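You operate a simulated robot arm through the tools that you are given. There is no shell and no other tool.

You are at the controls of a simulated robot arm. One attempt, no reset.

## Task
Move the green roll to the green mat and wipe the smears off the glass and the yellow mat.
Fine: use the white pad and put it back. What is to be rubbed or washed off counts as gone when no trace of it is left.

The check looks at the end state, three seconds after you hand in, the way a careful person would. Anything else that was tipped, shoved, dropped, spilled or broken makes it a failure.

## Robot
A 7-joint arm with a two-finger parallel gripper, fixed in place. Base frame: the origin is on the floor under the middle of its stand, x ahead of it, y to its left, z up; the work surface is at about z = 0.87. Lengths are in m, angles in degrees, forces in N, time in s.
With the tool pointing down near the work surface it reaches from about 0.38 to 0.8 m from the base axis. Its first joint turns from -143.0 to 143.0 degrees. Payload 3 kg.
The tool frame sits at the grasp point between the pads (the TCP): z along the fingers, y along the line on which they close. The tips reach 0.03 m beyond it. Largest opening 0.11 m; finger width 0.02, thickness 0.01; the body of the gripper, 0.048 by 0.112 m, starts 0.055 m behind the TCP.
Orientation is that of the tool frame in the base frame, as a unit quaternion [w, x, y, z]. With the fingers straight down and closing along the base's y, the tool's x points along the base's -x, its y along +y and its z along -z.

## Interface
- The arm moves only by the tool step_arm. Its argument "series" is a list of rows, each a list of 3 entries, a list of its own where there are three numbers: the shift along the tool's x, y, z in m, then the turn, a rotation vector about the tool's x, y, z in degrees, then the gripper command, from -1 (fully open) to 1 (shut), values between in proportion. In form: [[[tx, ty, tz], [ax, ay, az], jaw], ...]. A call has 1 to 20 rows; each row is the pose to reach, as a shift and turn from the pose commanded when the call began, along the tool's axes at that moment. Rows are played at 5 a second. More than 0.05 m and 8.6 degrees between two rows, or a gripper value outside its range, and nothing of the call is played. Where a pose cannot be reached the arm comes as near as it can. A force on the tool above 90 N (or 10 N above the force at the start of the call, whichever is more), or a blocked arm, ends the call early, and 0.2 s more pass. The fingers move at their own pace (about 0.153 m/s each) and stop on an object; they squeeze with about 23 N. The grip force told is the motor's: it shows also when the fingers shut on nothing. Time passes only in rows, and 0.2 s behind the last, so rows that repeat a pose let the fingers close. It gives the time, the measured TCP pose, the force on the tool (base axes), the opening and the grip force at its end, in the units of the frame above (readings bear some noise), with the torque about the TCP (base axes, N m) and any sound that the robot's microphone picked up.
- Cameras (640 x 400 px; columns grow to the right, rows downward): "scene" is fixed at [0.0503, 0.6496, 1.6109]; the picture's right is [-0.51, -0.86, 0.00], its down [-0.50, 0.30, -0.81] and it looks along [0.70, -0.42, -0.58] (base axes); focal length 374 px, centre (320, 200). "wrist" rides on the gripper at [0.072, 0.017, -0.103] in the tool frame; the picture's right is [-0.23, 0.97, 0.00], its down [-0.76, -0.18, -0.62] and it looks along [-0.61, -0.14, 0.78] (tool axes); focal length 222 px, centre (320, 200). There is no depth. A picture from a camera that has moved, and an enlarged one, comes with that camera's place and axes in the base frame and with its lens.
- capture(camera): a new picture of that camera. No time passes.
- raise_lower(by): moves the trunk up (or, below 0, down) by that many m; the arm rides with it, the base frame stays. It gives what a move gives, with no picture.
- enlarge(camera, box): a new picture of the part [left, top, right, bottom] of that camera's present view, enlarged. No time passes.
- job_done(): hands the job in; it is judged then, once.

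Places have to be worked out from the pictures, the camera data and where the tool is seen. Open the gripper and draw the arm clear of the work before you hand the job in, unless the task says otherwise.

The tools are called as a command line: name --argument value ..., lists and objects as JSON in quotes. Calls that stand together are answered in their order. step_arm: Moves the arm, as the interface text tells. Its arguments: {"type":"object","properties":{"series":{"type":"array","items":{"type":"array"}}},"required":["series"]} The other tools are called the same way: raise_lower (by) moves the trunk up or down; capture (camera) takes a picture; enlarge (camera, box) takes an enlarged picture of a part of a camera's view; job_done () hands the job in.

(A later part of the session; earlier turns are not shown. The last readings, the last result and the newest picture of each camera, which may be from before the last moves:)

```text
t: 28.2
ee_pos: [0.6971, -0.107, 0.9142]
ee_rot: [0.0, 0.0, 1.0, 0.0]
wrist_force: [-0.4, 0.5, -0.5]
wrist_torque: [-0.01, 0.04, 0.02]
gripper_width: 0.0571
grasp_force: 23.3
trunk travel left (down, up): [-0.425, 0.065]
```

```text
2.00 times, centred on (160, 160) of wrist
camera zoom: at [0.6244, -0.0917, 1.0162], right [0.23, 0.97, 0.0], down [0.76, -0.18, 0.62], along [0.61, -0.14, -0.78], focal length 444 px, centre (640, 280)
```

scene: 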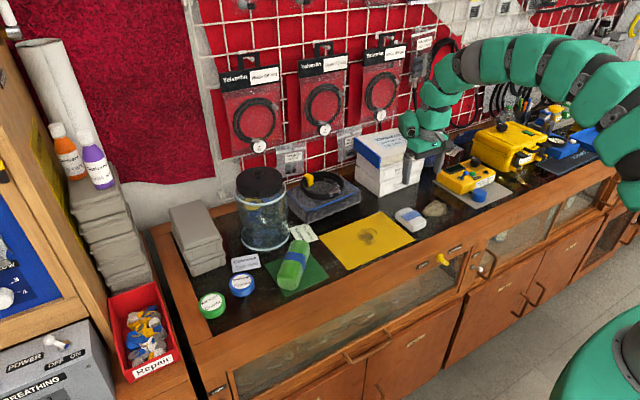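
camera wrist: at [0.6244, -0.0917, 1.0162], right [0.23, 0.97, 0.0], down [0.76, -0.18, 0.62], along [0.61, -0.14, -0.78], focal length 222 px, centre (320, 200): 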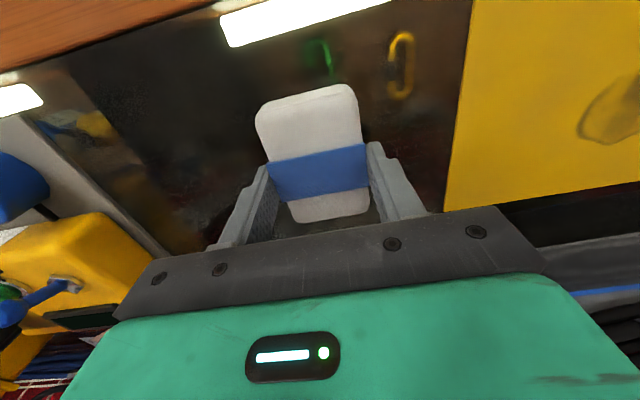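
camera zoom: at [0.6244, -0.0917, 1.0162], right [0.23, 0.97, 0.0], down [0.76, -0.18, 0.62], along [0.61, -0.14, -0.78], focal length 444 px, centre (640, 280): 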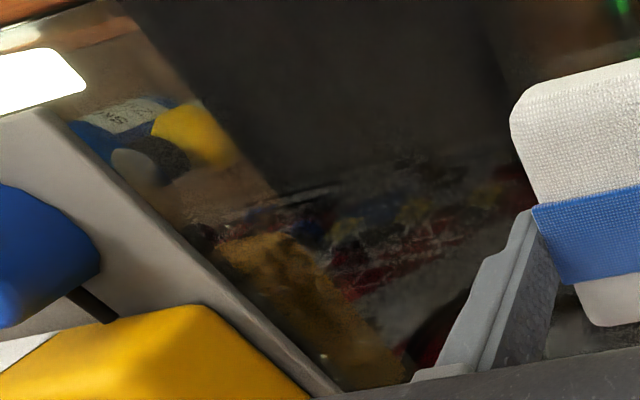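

No obvious trace remains, but to be sure I do another out-and-back pass with the pad shifted ±8 mm in x, adjusting height so the force stays near 8 N.

step_arm --series '[[[0.008, 0, 0.0007], [0, 0, 0], 1], [[0.008, -0.015, 0.0007], [0, 0, 0], 1], [[0.008, -0.03, 0.0005], [0, 0, 0], 1], [[0.008, -0.045, 0.0004], [0, 0, 0], 1], [[0.008, -0.06, 0.0003], [0, 0, 0], 1], [[0.008, -0.075, 0.0001], [0, 0, 0], 1], [[0.008, -0.09, 0], [0, 0, 0], 1], [[0.008, -0.105, -0.0002], [0, 0, 0], 1], [[0.008, -0.12, -0.0003], [0, 0, 0], 1], [[-0.008, -0.12, -0.0003], [0, 0, 0], 1], [[-0.008, -0.105, -0.0002], [0, 0, 0], 1], [[-0.008, -0.09, 0], [0, 0, 0], 1], [[-0.008, -0.075, 0.0001], [0, 0, 0], 1], [[-0.008, -0.06, 0.0003], [0, 0, 0], 1], [[-0.008, -0.045, 0.0004], [0, 0, 0], 1], [[-0.008, -0.03, 0.0005], [0, 0, 0], 1], [[-0.008, -0.015, 0.0007], [0, 0, 0], 1], [[-0.008, 0, 0.0008], [0, 0, 0], 1], [[0, 0, 0.0008], [0, 0, 0], 1]]'

```text
t: 32.2
ee_pos: [0.6969, -0.1059, 0.9136]
ee_rot: [-0.001, 0.0, 1.0, 0.001]
wrist_force: [-0.8, 0.6, -1.1]
wrist_torque: [0.01, -0.04, -0.02]
gripper_width: 0.057
grasp_force: 22.6
trunk travel left (down, up): [-0.425, 0.065]
```

The reading is near zero here, so the pad may barely touch now (perhaps it slipped up slightly in the grip). I press down in small steps to find contact again.

step_arm --series '[[[0, 0, 0.0005], [0, 0, 0], 1], [[0, 0, 0.001], [0, 0, 0], 1], [[0, 0, 0.001], [0, 0, 0], 1]]'

enlarge --camera "scene" --box '[390, 185, 454, 230]'

```text
t: 33.0
ee_pos: [0.6977, -0.107, 0.9128]
ee_rot: [0.001, 0.0, 1.0, -0.001]
wrist_force: [3.5, 2.0, 12.4]
wrist_torque: [0.1, 0.14, -0.05]
gripper_width: 0.0573
grasp_force: 23.1
trunk travel left (down, up): [-0.425, 0.065]
```

```text
8.89 times, centred on (422, 208) of scene
camera zoom: at [0.0503, 0.6496, 1.6109], right [-0.51, -0.86, 0.0], down [-0.5, 0.3, -0.81], along [0.7, -0.42, -0.58], focal length 3321 px, centre (-587, 133)
```

zoom: 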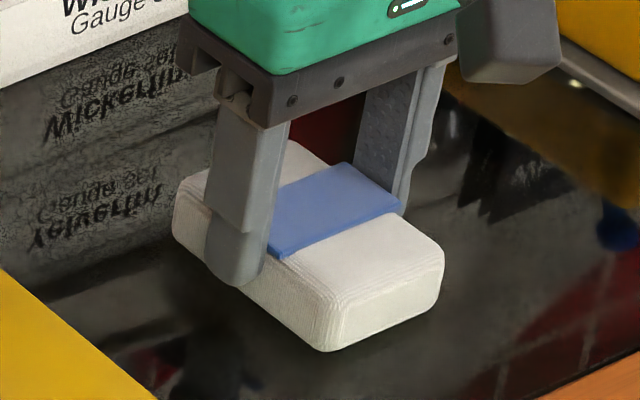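

Contact is solid here at 12 N. I sweep out again over the stain area with a matched height profile.

step_arm --series '[[[0.007, 0, 0], [0, 0, 0], 1], [[0.007, -0.015, -0.0001], [0, 0, 0], 1], [[0.007, -0.03, -0.0003], [0, 0, 0], 1], [[0.007, -0.045, -0.0004], [0, 0, 0], 1], [[0.007, -0.06, -0.0006], [0, 0, 0], 1], [[0.007, -0.075, -0.0008], [0, 0, 0], 1], [[0.007, -0.09, -0.001], [0, 0, 0], 1], [[0.007, -0.105, -0.0012], [0, 0, 0], 1], [[0.007, -0.12, -0.0013], [0, 0, 0], 1]]'

enlarge --camera "scene" --box '[390, 165, 486, 230]'

capture --camera "wrist"

```text
t: 35.0
ee_pos: [0.6901, -0.2262, 0.9132]
ee_rot: [0.0, 0.0, 1.0, 0.0]
wrist_force: [-0.2, -0.2, 0.8]
wrist_torque: [-0.01, 0.11, 0.04]
gripper_width: 0.0573
grasp_force: 22.8
trunk travel left (down, up): [-0.425, 0.065]
```

```text
6.15 times, centred on (438, 198) of scene
camera zoom: at [0.0503, 0.6496, 1.6109], right [-0.51, -0.86, 0.0], down [-0.5, 0.3, -0.81], along [0.7, -0.42, -0.58], focal length 2299 px, centre (-406, 215)
```

zoom: 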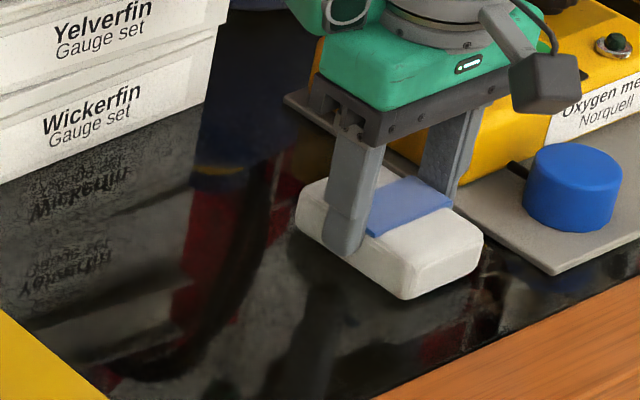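

```text
taken
camera wrist: at [0.6174, -0.2108, 1.0149], right [0.23, 0.97, 0.0], down [0.76, -0.18, 0.62], along [0.61, -0.14, -0.78], focal length 222 px, centre (320, 200)
```

wrist: 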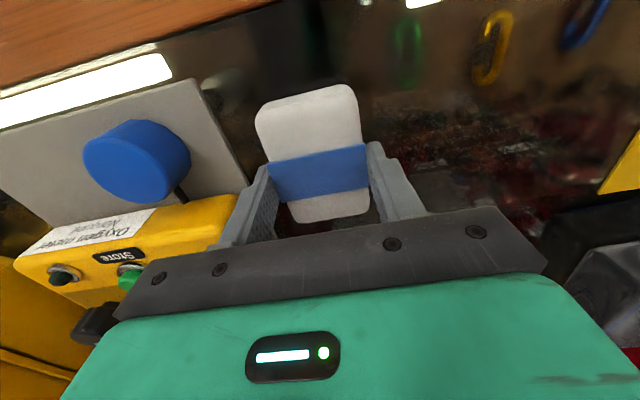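

At this end the force is nearly zero, so a flat profile is right. I press ~0.9 mm and sweep back with the pad shifted in +x.

step_arm --series '[[[0, 0, 0.0009], [0, 0, 0], 1], [[-0.014, 0, 0.0009], [0, 0, 0], 1], [[-0.014, 0.015, 0.0009], [0, 0, 0], 1], [[-0.014, 0.03, 0.0009], [0, 0, 0], 1], [[-0.014, 0.045, 0.001], [0, 0, 0], 1], [[-0.014, 0.06, 0.001], [0, 0, 0], 1], [[-0.014, 0.075, 0.0011], [0, 0, 0], 1], [[-0.014, 0.09, 0.0011], [0, 0, 0], 1], [[-0.014, 0.105, 0.0012], [0, 0, 0], 1], [[-0.014, 0.12, 0.0012], [0, 0, 0], 1]]'

enlarge --camera "scene" --box '[390, 165, 486, 230]'

```text
t: 37.2
ee_pos: [0.7038, -0.1069, 0.9126]
ee_rot: [0.001, -0.001, 1.0, 0.0]
wrist_force: [0.8, -5.4, 20.8]
wrist_torque: [-0.21, 0.04, 0.14]
gripper_width: 0.0573
grasp_force: 23.0
trunk travel left (down, up): [-0.425, 0.065]
```

```text
6.15 times, centred on (438, 198) of scene
camera zoom: at [0.0503, 0.6496, 1.6109], right [-0.51, -0.86, 0.0], down [-0.5, 0.3, -0.81], along [0.7, -0.42, -0.58], focal length 2299 px, centre (-406, 215)
```

zoom: 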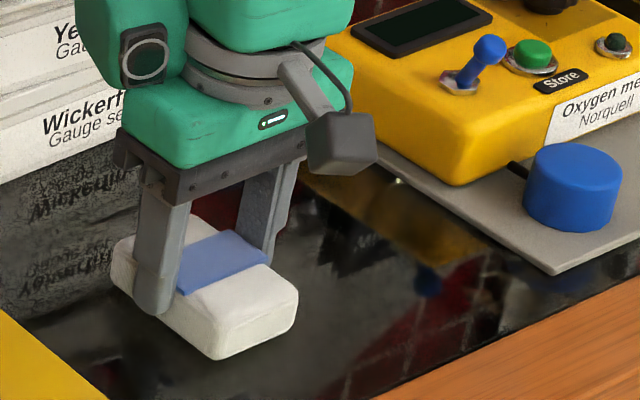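

The force built up to 21 N, fine but I ease 0.6 mm and do one last centred out-and-back pass, then lift a little to inspect.

step_arm --series '[[[0.007, 0, -0.0006], [0, 0, 0], 1], [[0.007, -0.015, -0.0006], [0, 0, 0], 1], [[0.007, -0.03, -0.0006], [0, 0, 0], 1], [[0.007, -0.045, -0.0006], [0, 0, 0], 1], [[0.007, -0.06, -0.0006], [0, 0, 0], 1], [[0.007, -0.075, -0.0006], [0, 0, 0], 1], [[0.007, -0.09, -0.0006], [0, 0, 0], 1], [[0.007, -0.105, -0.0006], [0, 0, 0], 1], [[0.007, -0.12, -0.0006], [0, 0, 0], 1], [[0.007, -0.105, -0.0006], [0, 0, 0], 1], [[0.007, -0.09, -0.0006], [0, 0, 0], 1], [[0.007, -0.075, -0.0006], [0, 0, 0], 1], [[0.007, -0.06, -0.0006], [0, 0, 0], 1], [[0.007, -0.045, -0.0006], [0, 0, 0], 1], [[0.007, -0.03, -0.0006], [0, 0, 0], 1], [[0.007, -0.015, -0.0006], [0, 0, 0], 1], [[0.007, 0, -0.0006], [0, 0, 0], 1], [[0.007, 0, -0.0006], [0, 0, 0], 1]]'

```text
t: 41.0
ee_pos: [0.6965, -0.1074, 0.9123]
ee_rot: [0.0, 0.0, 1.0, 0.0]
wrist_force: [-1.2, -2.4, 15.6]
wrist_torque: [-0.07, -0.13, 0.03]
gripper_width: 0.0571
grasp_force: 22.8
trunk travel left (down, up): [-0.425, 0.065]
```

Force was 15.6 N, so the pass had contact. I lift the pad 0.1 m and inspect the glass.

step_arm --series '[[[0, 0, -0.01], [0, 0, 0], 1], [[0, 0, -0.04], [0, 0, 0], 1], [[0, 0.02, -0.08], [0, 0, 0], 1], [[0, 0.05, -0.1], [0, 0, 0], 1], [[0, 0.08, -0.1], [0, 0, 0], 1], [[0, 0.08, -0.1], [0, 0, 0], 1]]'

enlarge --camera "scene" --box '[390, 165, 486, 230]'

enlarge --camera "scene" --box '[405, 185, 469, 230]'

capture --camera "wrist"

enlarge --camera "wrist" --box '[100, 70, 300, 220]'

```text
t: 42.4
ee_pos: [0.6965, -0.027, 1.0119]
ee_rot: [-0.001, 0.0, 1.0, 0.0]
wrist_force: [0.4, -0.1, -1.4]
wrist_torque: [-0.01, 0.03, 0.01]
gripper_width: 0.0573
grasp_force: 23.2
trunk travel left (down, up): [-0.425, 0.065]
```

```text
6.15 times, centred on (438, 198) of scene
camera zoom: at [0.0503, 0.6496, 1.6109], right [-0.51, -0.86, 0.0], down [-0.5, 0.3, -0.81], along [0.7, -0.42, -0.58], focal length 2299 px, centre (-406, 215)
```

zoom: 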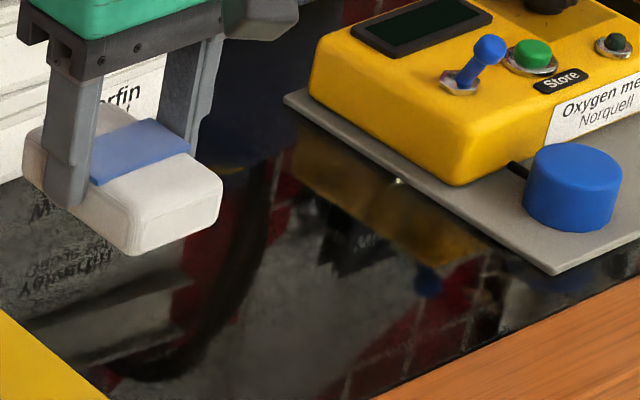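

```text
8.89 times, centred on (437, 208) of scene
camera zoom: at [0.0503, 0.6496, 1.6109], right [-0.51, -0.86, 0.0], down [-0.5, 0.3, -0.81], along [0.7, -0.42, -0.58], focal length 3321 px, centre (-720, 133)
```

zoom: 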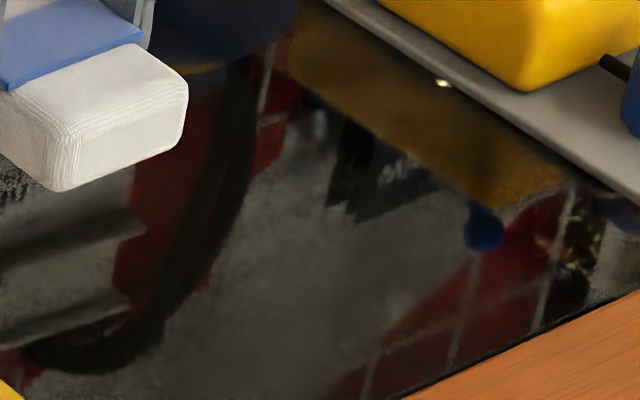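

```text
taken
camera wrist: at [0.6243, -0.0117, 1.1146], right [0.23, 0.97, 0.0], down [0.76, -0.18, 0.62], along [0.61, -0.14, -0.78], focal length 222 px, centre (320, 200)
```

wrist: 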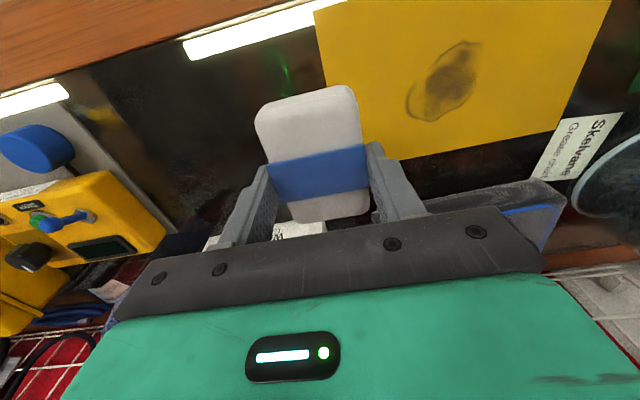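

```text
2.67 times, centred on (200, 145) of wrist
camera zoom: at [0.6243, -0.0117, 1.1146], right [0.23, 0.97, 0.0], down [0.76, -0.18, 0.62], along [0.61, -0.14, -0.78], focal length 592 px, centre (640, 347)
```

zoom: 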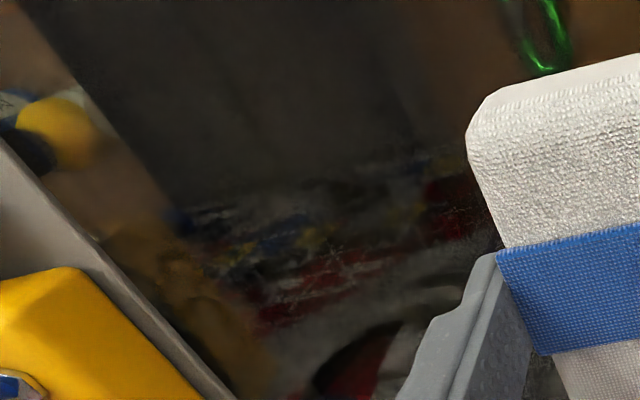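

The glass shows no trace of the tan stain now. The yellow mat's smear spans x ≈ 0.665–0.735, y ≈ 0.06–0.127, so the pad (0.088 long in x) covers it in one strip. I move above the mat at y ≈ 0.04 and go down near it.

step_arm --series '[[[-0.002, 0.03, 0.0], [0, 0, 0], 1], [[-0.0035, 0.067, 0.02], [0, 0, 0], 1], [[-0.0035, 0.067, 0.05], [0, 0, 0], 1], [[-0.0035, 0.067, 0.075], [0, 0, 0], 1], [[-0.0035, 0.067, 0.09], [0, 0, 0], 1], [[-0.0035, 0.067, 0.094], [0, 0, 0], 1], [[-0.0035, 0.067, 0.094], [0, 0, 0], 1]]'

enlarge --camera "scene" --box '[310, 185, 422, 270]'

capture --camera "wrist"

```text
t: 44.0
ee_pos: [0.7014, 0.0392, 0.919]
ee_rot: [0.0, -0.001, 1.0, 0.0]
wrist_force: [0.8, -0.2, -1.1]
wrist_torque: [0.01, 0.03, 0.01]
gripper_width: 0.0572
grasp_force: 23.3
trunk travel left (down, up): [-0.425, 0.065]
```

```text
4.71 times, centred on (366, 228) of scene
camera zoom: at [0.0503, 0.6496, 1.6109], right [-0.51, -0.86, 0.0], down [-0.5, 0.3, -0.81], along [0.7, -0.42, -0.58], focal length 1758 px, centre (104, 71)
```

zoom: 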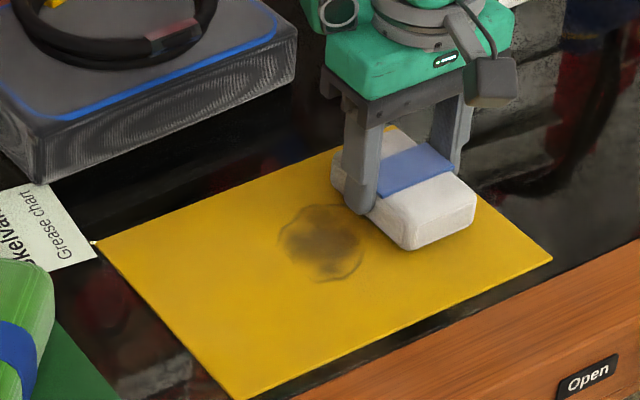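

```text
taken
camera wrist: at [0.6285, 0.0553, 1.0211], right [0.23, 0.97, 0.0], down [0.76, -0.18, 0.62], along [0.61, -0.14, -0.78], focal length 222 px, centre (320, 200)
```

wrist: 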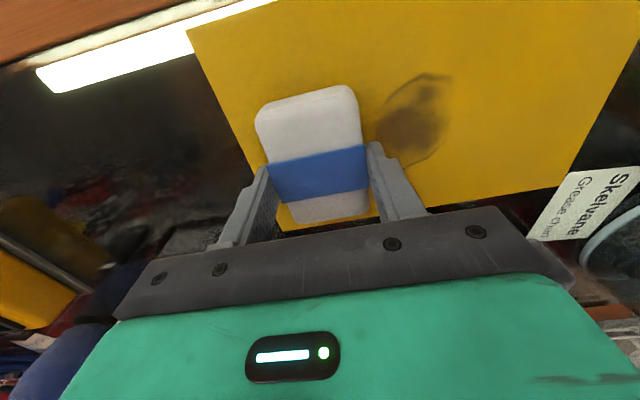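

The pad hovers a few mm over the mat with the smear just beside it. I lower in small steps to find contact.

step_arm --series '[[[0, 0, 0.002], [0, 0, 0], 1], [[0, 0, 0.003], [0, 0, 0], 1], [[0, 0, 0.0035], [0, 0, 0], 1], [[0, 0, 0.0035], [0, 0, 0], 1]]'

```text
t: 45.0
ee_pos: [0.6998, 0.0402, 0.9147]
ee_rot: [0.0, 0.0, 1.0, 0.0]
wrist_force: [0.0, -1.3, 2.7]
wrist_torque: [-0.05, -0.08, -0.08]
gripper_width: 0.0574
grasp_force: 23.1
trunk travel left (down, up): [-0.425, 0.065]
```

Contact at 2.7 N. I add a little pressure (~8 N) and sweep across the smear in +y.

step_arm --series '[[[0, 0, 0.0005], [0, 0, 0], 1], [[0, 0.015, 0.0005], [0, 0, 0], 1], [[0, 0.03, 0.0005], [0, 0, 0], 1], [[0, 0.045, 0.0005], [0, 0, 0], 1], [[0, 0.06, 0.0005], [0, 0, 0], 1], [[0, 0.075, 0.0005], [0, 0, 0], 1], [[0, 0.09, 0.0005], [0, 0, 0], 1], [[0, 0.105, 0.0005], [0, 0, 0], 1], [[0, 0.115, 0.0005], [0, 0, 0], 1]]'

enlarge --camera "scene" --box '[310, 185, 422, 270]'

capture --camera "wrist"

```text
t: 47.0
ee_pos: [0.6997, 0.1546, 0.9153]
ee_rot: [-0.002, 0.0, 1.0, 0.001]
wrist_force: [-1.2, -8.6, 12.9]
wrist_torque: [-0.23, 0.04, 0.06]
gripper_width: 0.0569
grasp_force: 22.7
trunk travel left (down, up): [-0.425, 0.065]
```

```text
4.71 times, centred on (366, 228) of scene
camera zoom: at [0.0503, 0.6496, 1.6109], right [-0.51, -0.86, 0.0], down [-0.5, 0.3, -0.81], along [0.7, -0.42, -0.58], focal length 1758 px, centre (104, 71)
```

zoom: 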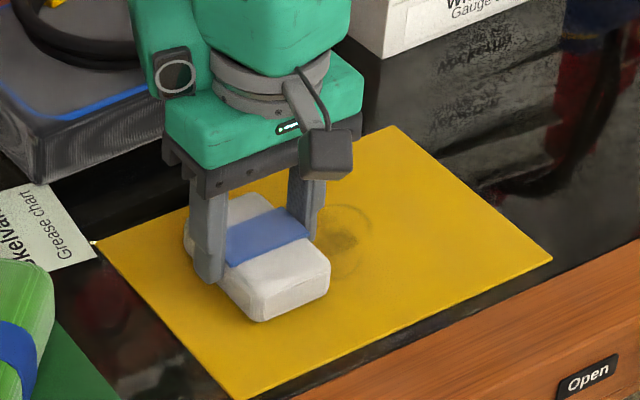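

```text
taken
camera wrist: at [0.6272, 0.1698, 1.0172], right [0.23, 0.97, 0.0], down [0.76, -0.18, 0.62], along [0.61, -0.14, -0.78], focal length 222 px, centre (320, 200)
```

wrist: 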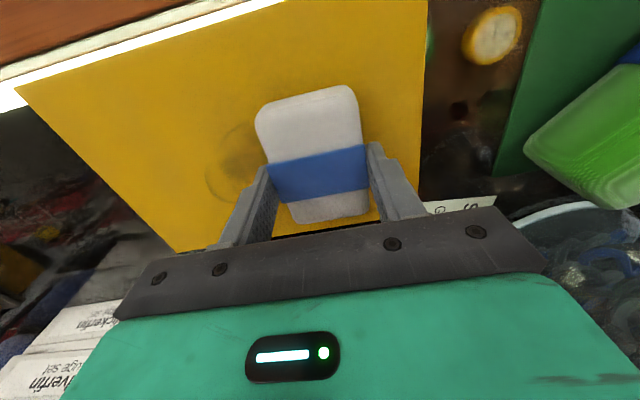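

The smear has faded and the mat stayed put. I keep sweeping, back with a small -x shift and out again with a +x shift.

step_arm --series '[[[0.006, 0, 0], [0, 0, 0], 1], [[0.006, -0.015, 0], [0, 0, 0], 1], [[0.006, -0.03, 0], [0, 0, 0], 1], [[0.006, -0.045, 0], [0, 0, 0], 1], [[0.006, -0.06, 0], [0, 0, 0], 1], [[0.006, -0.075, 0], [0, 0, 0], 1], [[0.006, -0.09, 0], [0, 0, 0], 1], [[0.006, -0.105, 0], [0, 0, 0], 1], [[0.006, -0.118, 0], [0, 0, 0], 1], [[-0.006, -0.118, 0], [0, 0, 0], 1], [[-0.006, -0.105, 0], [0, 0, 0], 1], [[-0.006, -0.09, 0], [0, 0, 0], 1], [[-0.006, -0.075, 0], [0, 0, 0], 1], [[-0.006, -0.06, 0], [0, 0, 0], 1], [[-0.006, -0.045, 0], [0, 0, 0], 1], [[-0.006, -0.03, 0], [0, 0, 0], 1], [[-0.006, -0.015, 0], [0, 0, 0], 1], [[-0.006, 0, 0], [0, 0, 0], 1]]'

enlarge --camera "scene" --box '[310, 185, 422, 270]'

enlarge --camera "wrist" --box '[150, 80, 300, 220]'

```text
t: 50.8
ee_pos: [0.7068, 0.1545, 0.9145]
ee_rot: [-0.001, 0.0, 1.0, 0.002]
wrist_force: [-0.3, -0.6, -0.1]
wrist_torque: [0.01, 0.02, 0.04]
gripper_width: 0.0573
grasp_force: 23.1
trunk travel left (down, up): [-0.425, 0.065]
```

```text
4.71 times, centred on (366, 228) of scene
camera zoom: at [0.0503, 0.6496, 1.6109], right [-0.51, -0.86, 0.0], down [-0.5, 0.3, -0.81], along [0.7, -0.42, -0.58], focal length 1758 px, centre (104, 71)
```

zoom: 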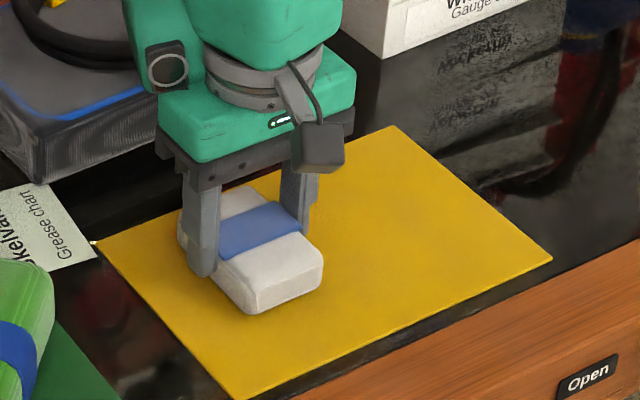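

```text
2.86 times, centred on (225, 150) of wrist
camera zoom: at [0.6341, 0.1701, 1.0171], right [0.23, 0.97, 0.0], down [0.76, -0.18, 0.62], along [0.61, -0.14, -0.78], focal length 635 px, centre (591, 343)
```

zoom: 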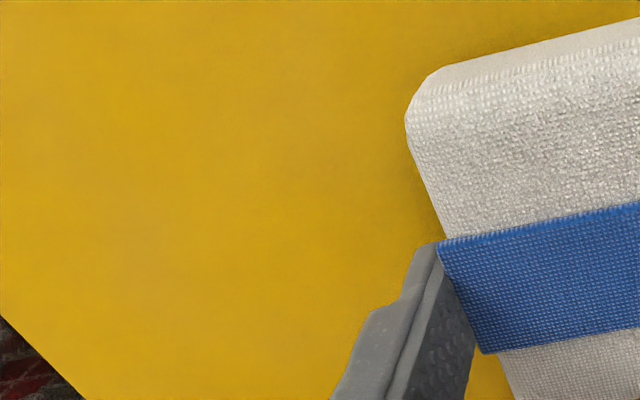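

The mat looks clean already; contact had become light, so I press ~0.8 mm more and do one more centred back-and-forth to be sure.

step_arm --series '[[[0.003, 0, 0.0008], [0, 0, 0], 1], [[0.003, -0.015, 0.0008], [0, 0, 0], 1], [[0.003, -0.03, 0.0008], [0, 0, 0], 1], [[0.003, -0.045, 0.0008], [0, 0, 0], 1], [[0.003, -0.06, 0.0008], [0, 0, 0], 1], [[0.003, -0.075, 0.0008], [0, 0, 0], 1], [[0.003, -0.09, 0.0008], [0, 0, 0], 1], [[0.003, -0.105, 0.0008], [0, 0, 0], 1], [[0.003, -0.118, 0.0008], [0, 0, 0], 1], [[0.009, -0.118, 0.0008], [0, 0, 0], 1], [[0.009, -0.105, 0.0008], [0, 0, 0], 1], [[0.009, -0.09, 0.0008], [0, 0, 0], 1], [[0.009, -0.075, 0.0008], [0, 0, 0], 1], [[0.009, -0.06, 0.0008], [0, 0, 0], 1], [[0.009, -0.045, 0.0008], [0, 0, 0], 1], [[0.009, -0.03, 0.0008], [0, 0, 0], 1], [[0.009, -0.015, 0.0008], [0, 0, 0], 1], [[0.009, 0, 0.0008], [0, 0, 0], 1]]'

```text
t: 54.6
ee_pos: [0.6979, 0.1546, 0.9133]
ee_rot: [-0.001, 0.0, 1.0, -0.001]
wrist_force: [0.3, -14.1, 19.2]
wrist_torque: [-0.45, -0.21, 0.01]
gripper_width: 0.0569
grasp_force: 22.8
trunk travel left (down, up): [-0.425, 0.065]
```

That pass had firm contact (19 N). I lift off and inspect the mat, its position, and the glass again.

step_arm --series '[[[0, 0, -0.005], [0, 0, 0], 1], [[0, 0, -0.03], [0, 0, 0], 1], [[0, 0, -0.07], [0, 0, 0], 1], [[0, 0, -0.11], [0, 0, 0], 1], [[0, 0, -0.11], [0, 0, 0], 1]]'

enlarge --camera "scene" --box '[310, 185, 422, 270]'

capture --camera "wrist"

enlarge --camera "wrist" --box '[90, 20, 290, 200]'

enlarge --camera "scene" --box '[350, 215, 398, 250]'

```text
t: 55.8
ee_pos: [0.6982, 0.1537, 1.0235]
ee_rot: [0.0, 0.0, 1.0, -0.001]
wrist_force: [-0.3, 0.3, -1.4]
wrist_torque: [-0.04, 0.02, 0.03]
gripper_width: 0.057
grasp_force: 23.2
trunk travel left (down, up): [-0.425, 0.065]
```

```text
4.71 times, centred on (366, 228) of scene
camera zoom: at [0.0503, 0.6496, 1.6109], right [-0.51, -0.86, 0.0], down [-0.5, 0.3, -0.81], along [0.7, -0.42, -0.58], focal length 1758 px, centre (104, 71)
```

zoom: 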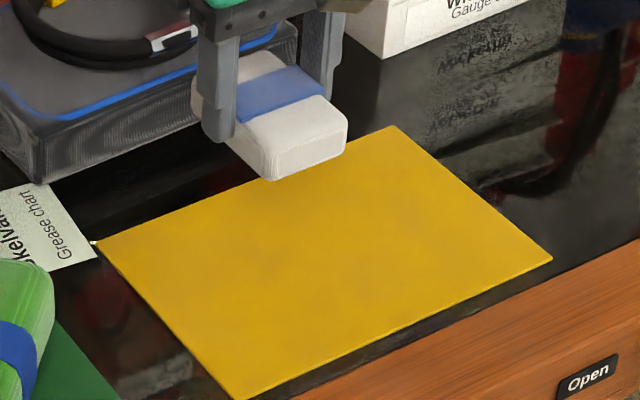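

```text
taken
camera wrist: at [0.6252, 0.1695, 1.1261], right [0.23, 0.97, 0.0], down [0.76, -0.18, 0.62], along [0.61, -0.14, -0.78], focal length 222 px, centre (320, 200)
```

wrist: 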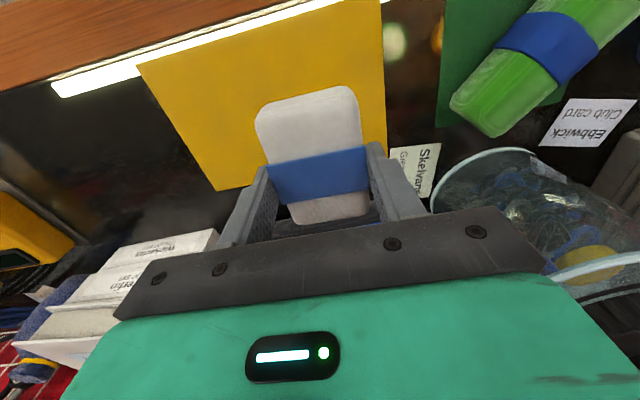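

```text
2.22 times, centred on (190, 110) of wrist
camera zoom: at [0.6252, 0.1695, 1.1261], right [0.23, 0.97, 0.0], down [0.76, -0.18, 0.62], along [0.61, -0.14, -0.78], focal length 494 px, centre (609, 400)
```

zoom: 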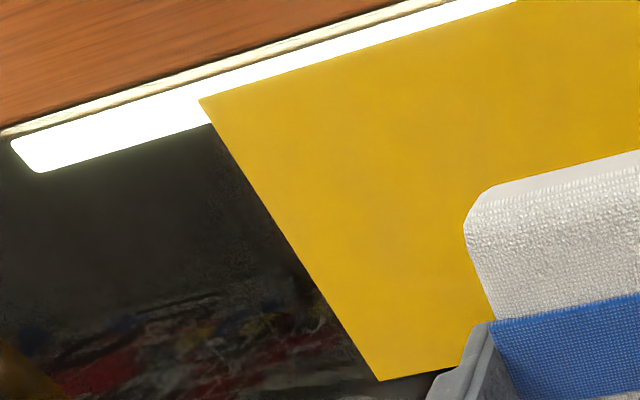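

```text
11.43 times, centred on (374, 232) of scene
camera zoom: at [0.0503, 0.6496, 1.6109], right [-0.51, -0.86, 0.0], down [-0.5, 0.3, -0.81], along [0.7, -0.42, -0.58], focal length 4269 px, centre (-297, -171)
```

zoom: 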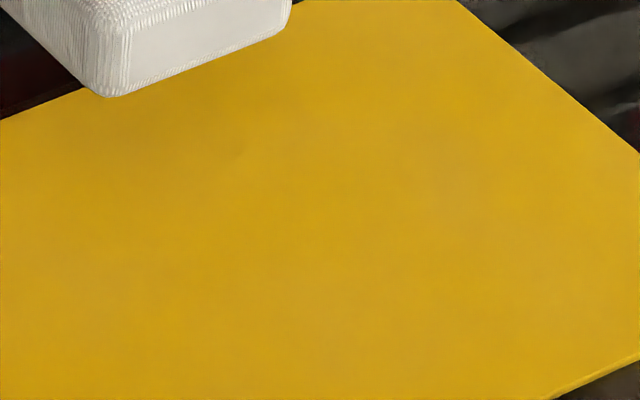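

The yellow mat is spotless and has not moved. Before putting the pad back I look over the rest of the glass for other smears.

enlarge --camera "scene" --box '[160, 230, 290, 330]'

enlarge --camera "scene" --box '[280, 225, 360, 300]'

enlarge --camera "scene" --box '[395, 160, 515, 240]'

enlarge --camera "scene" --box '[500, 100, 640, 200]'

enlarge --camera "wrist" --box '[380, 0, 640, 200]'

```text
4.00 times, centred on (225, 280) of scene
camera zoom: at [0.0503, 0.6496, 1.6109], right [-0.51, -0.86, 0.0], down [-0.5, 0.3, -0.81], along [0.7, -0.42, -0.58], focal length 1494 px, centre (700, -120)
```

zoom: 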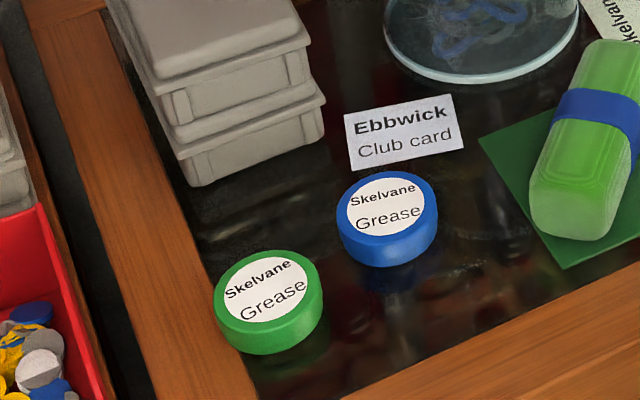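

```text
5.33 times, centred on (320, 262) of scene
camera zoom: at [0.0503, 0.6496, 1.6109], right [-0.51, -0.86, 0.0], down [-0.5, 0.3, -0.81], along [0.7, -0.42, -0.58], focal length 1992 px, centre (320, -133)
```

zoom: 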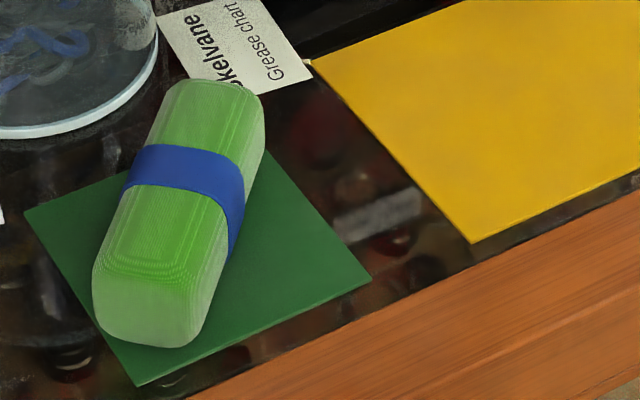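

```text
5.00 times, centred on (455, 200) of scene
camera zoom: at [0.0503, 0.6496, 1.6109], right [-0.51, -0.86, 0.0], down [-0.5, 0.3, -0.81], along [0.7, -0.42, -0.58], focal length 1868 px, centre (-355, 200)
```

zoom: 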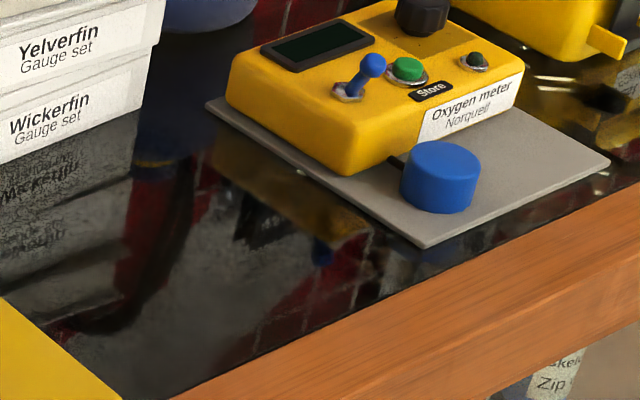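

```text
4.00 times, centred on (570, 150) of scene
camera zoom: at [0.0503, 0.6496, 1.6109], right [-0.51, -0.86, 0.0], down [-0.5, 0.3, -0.81], along [0.7, -0.42, -0.58], focal length 1494 px, centre (-680, 400)
```

zoom: 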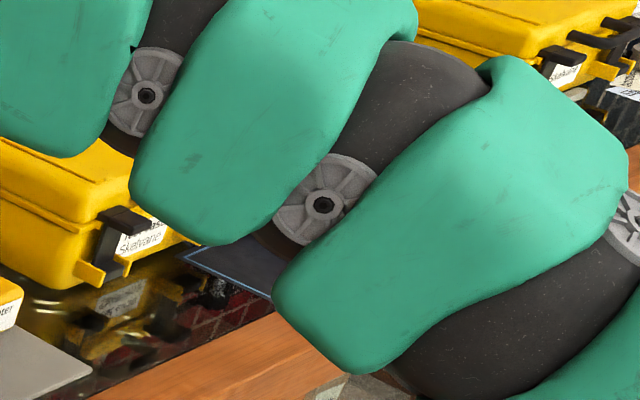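

```text
2.00 times, centred on (510, 100) of wrist
camera zoom: at [0.6252, 0.1695, 1.1261], right [0.23, 0.97, 0.0], down [0.76, -0.18, 0.62], along [0.61, -0.14, -0.78], focal length 444 px, centre (-60, 400)
```

zoom: 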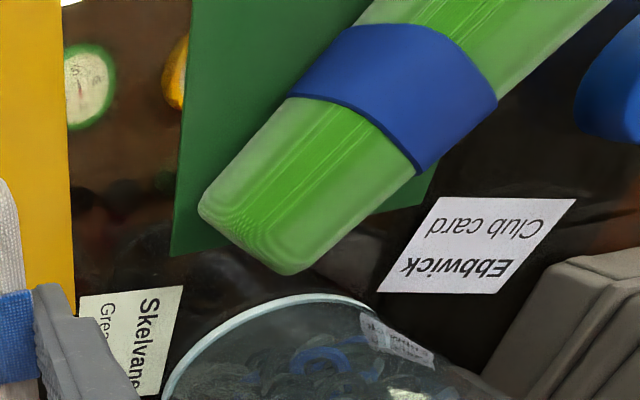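

The rest of the glass is clear. I carry the pad back above its original spot and bring it down to just over the glass.

step_arm --series '[[[0.002, -0.035, 0], [0, 0, 0], 1], [[0.004, -0.075, 0], [0, 0, 0], 1], [[0.007, -0.115, 0], [0, 0, 0], 1], [[0.009, -0.155, 0], [0, 0, 0], 1], [[0.0115, -0.19, 0.01], [0, 0, 0], 1], [[0.0115, -0.211, 0.03], [0, 0, 0], 1], [[0.0115, -0.211, 0.06], [0, 0, 0], 1], [[0.0115, -0.211, 0.085], [0, 0, 0], 1], [[0.0115, -0.211, 0.1], [0, 0, 0], 1], [[0.0115, -0.211, 0.105], [0, 0, 0], 1], [[0.0115, -0.211, 0.105], [0, 0, 0], 1]]'

enlarge --camera "scene" --box '[385, 195, 441, 235]'

```text
t: 58.2
ee_pos: [0.6862, -0.0548, 0.9186]
ee_rot: [0.0, 0.0, 1.0, 0.0]
wrist_force: [0.5, 0.3, -0.5]
wrist_torque: [0.01, 0.03, 0.01]
gripper_width: 0.057
grasp_force: 23.0
trunk travel left (down, up): [-0.425, 0.065]
```

```text
10.00 times, centred on (413, 215) of scene
camera zoom: at [0.0503, 0.6496, 1.6109], right [-0.51, -0.86, 0.0], down [-0.5, 0.3, -0.81], along [0.7, -0.42, -0.58], focal length 3736 px, centre (-610, 50)
```

zoom: 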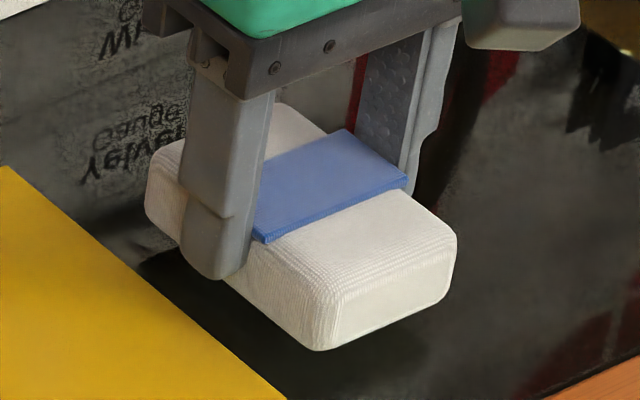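

The pad is ~5 mm above its old place and within ~2 mm of its original outline. I shift -2 mm x, +2 mm y and lower it to touch.

step_arm --series '[[[0.002, 0.002, 0.002], [0, 0, 0], 1], [[0.002, 0.002, 0.004], [0, 0, 0], 1], [[0.002, 0.002, 0.0052], [0, 0, 0], 1], [[0.002, 0.002, 0.0052], [0, 0, 0], 1]]'

enlarge --camera "scene" --box '[385, 195, 441, 235]'

```text
t: 59.2
ee_pos: [0.6853, -0.0548, 0.9132]
ee_rot: [0.0, 0.001, 1.0, -0.001]
wrist_force: [0.0, 0.6, -0.2]
wrist_torque: [0.0, 0.04, 0.01]
gripper_width: 0.0573
grasp_force: 23.5
trunk travel left (down, up): [-0.425, 0.065]
```

```text
10.00 times, centred on (413, 215) of scene
camera zoom: at [0.0503, 0.6496, 1.6109], right [-0.51, -0.86, 0.0], down [-0.5, 0.3, -0.81], along [0.7, -0.42, -0.58], focal length 3736 px, centre (-610, 50)
```

zoom: 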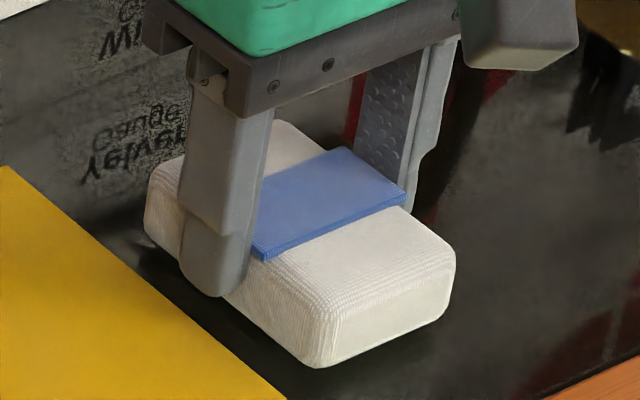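

The outline now matches the original almost exactly. I lower the last half millimetre or so until it touches.

step_arm --series '[[[0, 0, 0.0005], [0, 0, 0], 1], [[0, 0, 0.0008], [0, 0, 0], 1], [[0, 0, 0.0008], [0, 0, 0], 1]]'

```text
t: 60.0
ee_pos: [0.6841, -0.0538, 0.9123]
ee_rot: [0.0, -0.001, 1.0, 0.0]
wrist_force: [-0.9, -1.2, -0.6]
wrist_torque: [0.01, 0.0, 0.01]
gripper_width: 0.0572
grasp_force: 23.1
trunk travel left (down, up): [-0.425, 0.065]
```

No contact yet (the pad rode up a bit in the grip). I continue down in half-millimetre steps.

step_arm --series '[[[0, 0, 0.0005], [0, 0, 0], 1], [[0, 0, 0.0009], [0, 0, 0], 1], [[0, 0, 0.0009], [0, 0, 0], 1]]'

```text
t: 60.8
ee_pos: [0.6835, -0.0538, 0.9117]
ee_rot: [0.0, 0.001, 1.0, 0.0]
wrist_force: [-0.6, -0.7, 0.0]
wrist_torque: [0.02, -0.02, 0.0]
gripper_width: 0.0572
grasp_force: 23.0
trunk travel left (down, up): [-0.425, 0.065]
```

Still free. I go down another millimetre in two steps.

step_arm --series '[[[0, 0, 0.0005], [0, 0, 0], 1], [[0, 0, 0.001], [0, 0, 0], 1], [[0, 0, 0.001], [0, 0, 0], 1]]'

enlarge --camera "scene" --box '[385, 195, 441, 235]'

```text
t: 61.6
ee_pos: [0.6832, -0.0549, 0.9121]
ee_rot: [0.0, -0.001, 1.0, 0.0]
wrist_force: [1.9, -2.1, 6.6]
wrist_torque: [-0.03, 0.11, 0.04]
gripper_width: 0.0572
grasp_force: 23.3
trunk travel left (down, up): [-0.425, 0.065]
```

```text
10.00 times, centred on (413, 215) of scene
camera zoom: at [0.0503, 0.6496, 1.6109], right [-0.51, -0.86, 0.0], down [-0.5, 0.3, -0.81], along [0.7, -0.42, -0.58], focal length 3736 px, centre (-610, 50)
```

zoom: 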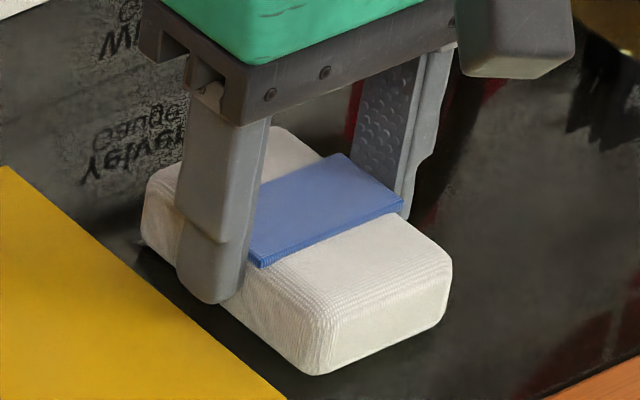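

Touching at 6.6 N, about 1.5 mm off its original outline. I lift 1 mm, correct by +2 mm x / -1 mm y, settle it, and open the fingers gently.

step_arm --series '[[[0, 0, -0.0015], [0, 0, 0], 1], [[-0.002, -0.001, -0.0015], [0, 0, 0], 1], [[-0.002, -0.001, -0.0003], [0, 0, 0], 1], [[-0.002, -0.001, -0.0003], [0, 0, 0], 0.4], [[-0.002, -0.001, -0.0003], [0, 0, 0], 0], [[-0.002, -0.001, -0.0003], [0, 0, 0], -0.3], [[-0.002, -0.001, -0.0003], [0, 0, 0], -0.5], [[-0.002, -0.001, -0.0003], [0, 0, 0], -0.5]]'

enlarge --camera "scene" --box '[385, 195, 441, 235]'

```text
t: 63.4
ee_pos: [0.6872, -0.0548, 0.911]
ee_rot: [0.0, 0.0, 1.0, 0.0]
wrist_force: [-0.1, 0.1, -1.1]
wrist_torque: [-0.01, 0.02, 0.01]
gripper_width: 0.0825
grasp_force: 0.0
trunk travel left (down, up): [-0.425, 0.065]
```

```text
10.00 times, centred on (413, 215) of scene
camera zoom: at [0.0503, 0.6496, 1.6109], right [-0.51, -0.86, 0.0], down [-0.5, 0.3, -0.81], along [0.7, -0.42, -0.58], focal length 3736 px, centre (-610, 50)
```

zoom: 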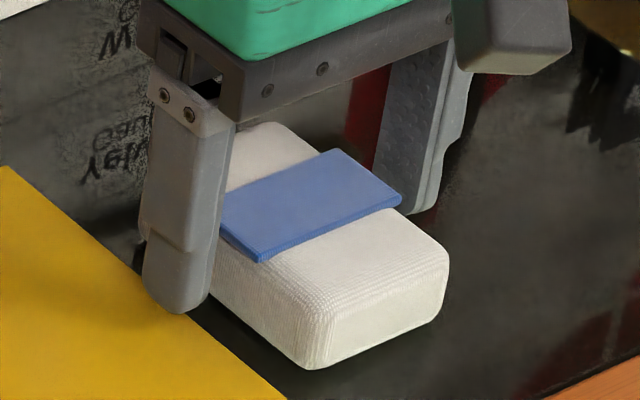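

The pad is back within about 1 mm of where it was. I rise straight up and check the pad and the glass from both cameras.

step_arm --series '[[[0, 0, -0.02], [0, 0, 0], -0.5], [[0, 0, -0.05], [0, 0, 0], -0.6], [[0, 0, -0.09], [0, 0, 0], -0.7], [[0, 0, -0.13], [0, 0, 0], -0.7], [[0, 0, -0.16], [0, 0, 0], -0.7], [[0, 0, -0.16], [0, 0, 0], -0.7]]'

capture --camera "wrist"

enlarge --camera "scene" --box '[385, 195, 441, 235]'

enlarge --camera "wrist" --box '[140, 50, 380, 190]'

```text
t: 64.8
ee_pos: [0.686, -0.0539, 1.0702]
ee_rot: [-0.001, 0.001, 1.0, 0.0]
wrist_force: [0.7, 0.0, -0.6]
wrist_torque: [0.02, -0.02, 0.04]
gripper_width: 0.0935
grasp_force: 0.1
trunk travel left (down, up): [-0.425, 0.065]
```

```text
taken
camera wrist: at [0.613, -0.0393, 1.1731], right [0.23, 0.97, 0.0], down [0.76, -0.18, 0.62], along [0.61, -0.14, -0.78], focal length 222 px, centre (320, 200)
```

wrist: 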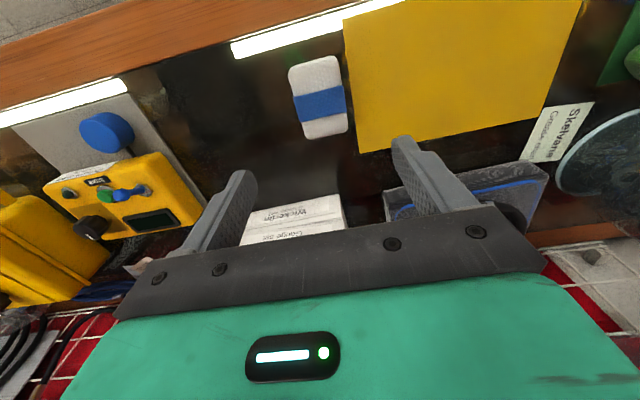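

```text
10.00 times, centred on (413, 215) of scene
camera zoom: at [0.0503, 0.6496, 1.6109], right [-0.51, -0.86, 0.0], down [-0.5, 0.3, -0.81], along [0.7, -0.42, -0.58], focal length 3736 px, centre (-610, 50)
```

zoom: 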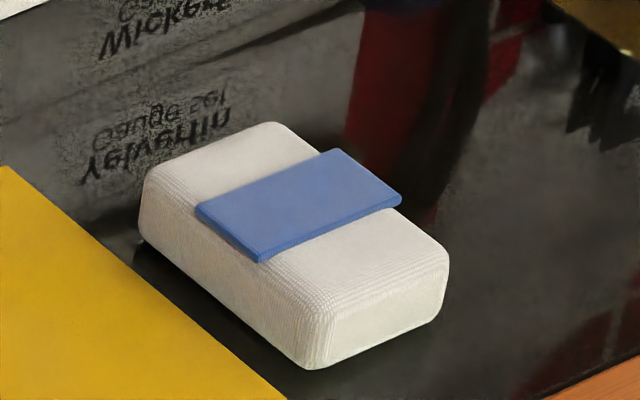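

```text
2.67 times, centred on (260, 120) of wrist
camera zoom: at [0.613, -0.0393, 1.1731], right [0.23, 0.97, 0.0], down [0.76, -0.18, 0.62], along [0.61, -0.14, -0.78], focal length 592 px, centre (480, 413)
```

zoom: 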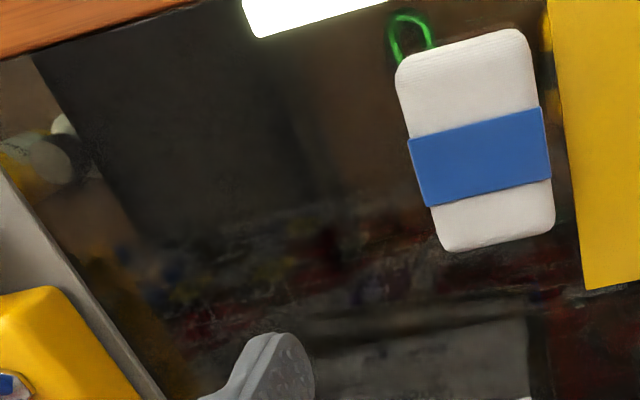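

The pad sits just as it did originally and the glass is clean. Now I go back above the roll to check its placement, because an earlier view suggested its far corner slightly overhangs the mat.

step_arm --series '[[[0, 0.04, 0], [0, 0, 7.5], -0.7], [[-0.001, 0.08, 0], [0, 0, 15], -0.7], [[-0.002, 0.12, 0], [0, 0, 22.5], -0.7], [[-0.003, 0.16, 0], [0, 0, 30], -0.7], [[-0.004, 0.2, 0], [0, 0, 37.5], -0.7], [[-0.005, 0.24, 0], [0, 0, 45], -0.7], [[-0.006, 0.28, 0], [0, 0, 45], -0.7], [[-0.007, 0.32, 0], [0, 0, 45], -0.7], [[-0.007, 0.36, 0], [0, 0, 45], -0.7], [[-0.007, 0.397, 0], [0, 0, 45], -0.7], [[-0.007, 0.397, 0], [0, 0, 45], -0.7]]'

capture --camera "wrist"

capture --camera "scene"

enlarge --camera "wrist" --box '[180, 0, 440, 180]'

```text
t: 67.2
ee_pos: [0.6913, 0.3441, 1.0678]
ee_rot: [0.0, 0.383, 0.924, 0.0]
wrist_force: [-1.0, 1.0, 0.3]
wrist_torque: [-0.03, 0.01, 0.01]
gripper_width: 0.0936
grasp_force: 0.0
trunk travel left (down, up): [-0.425, 0.065]
```

```text
taken
camera wrist: at [0.6522, 0.4055, 1.1712], right [0.85, 0.53, 0.0], down [0.41, -0.66, 0.62], along [0.33, -0.53, -0.78], focal length 222 px, centre (320, 200)
```

wrist: 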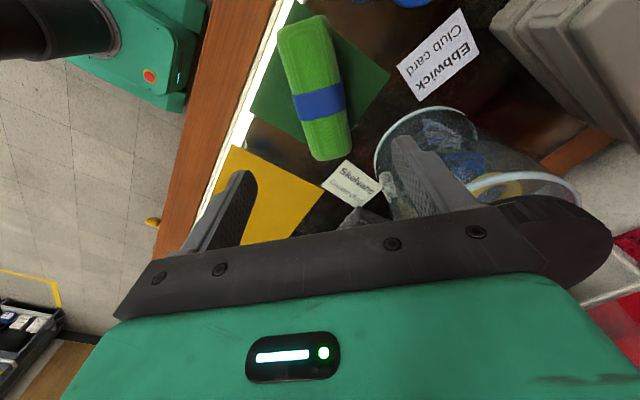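

```text
taken
```

scene: 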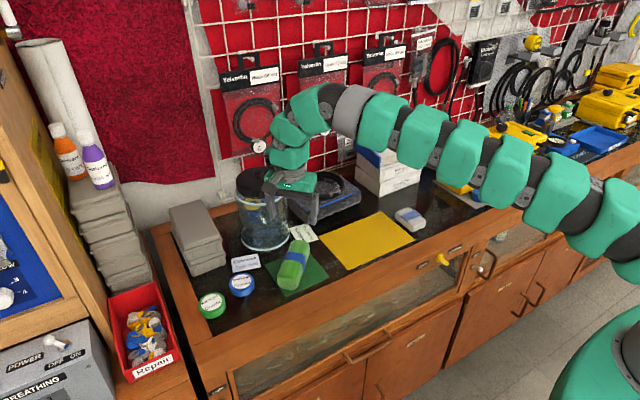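

```text
2.22 times, centred on (310, 90) of wrist
camera zoom: at [0.6522, 0.4055, 1.1712], right [0.85, 0.53, 0.0], down [0.41, -0.66, 0.62], along [0.33, -0.53, -0.78], focal length 494 px, centre (342, 444)
```

zoom: 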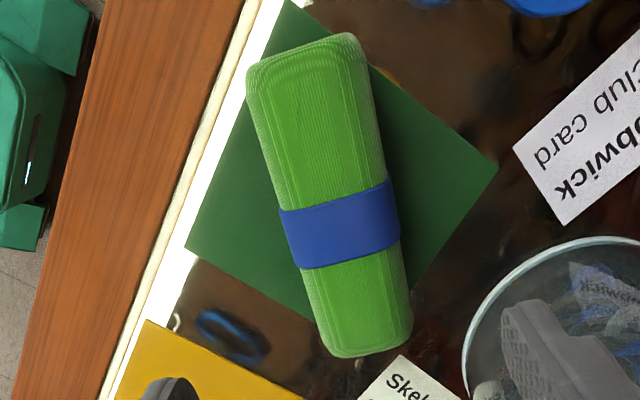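

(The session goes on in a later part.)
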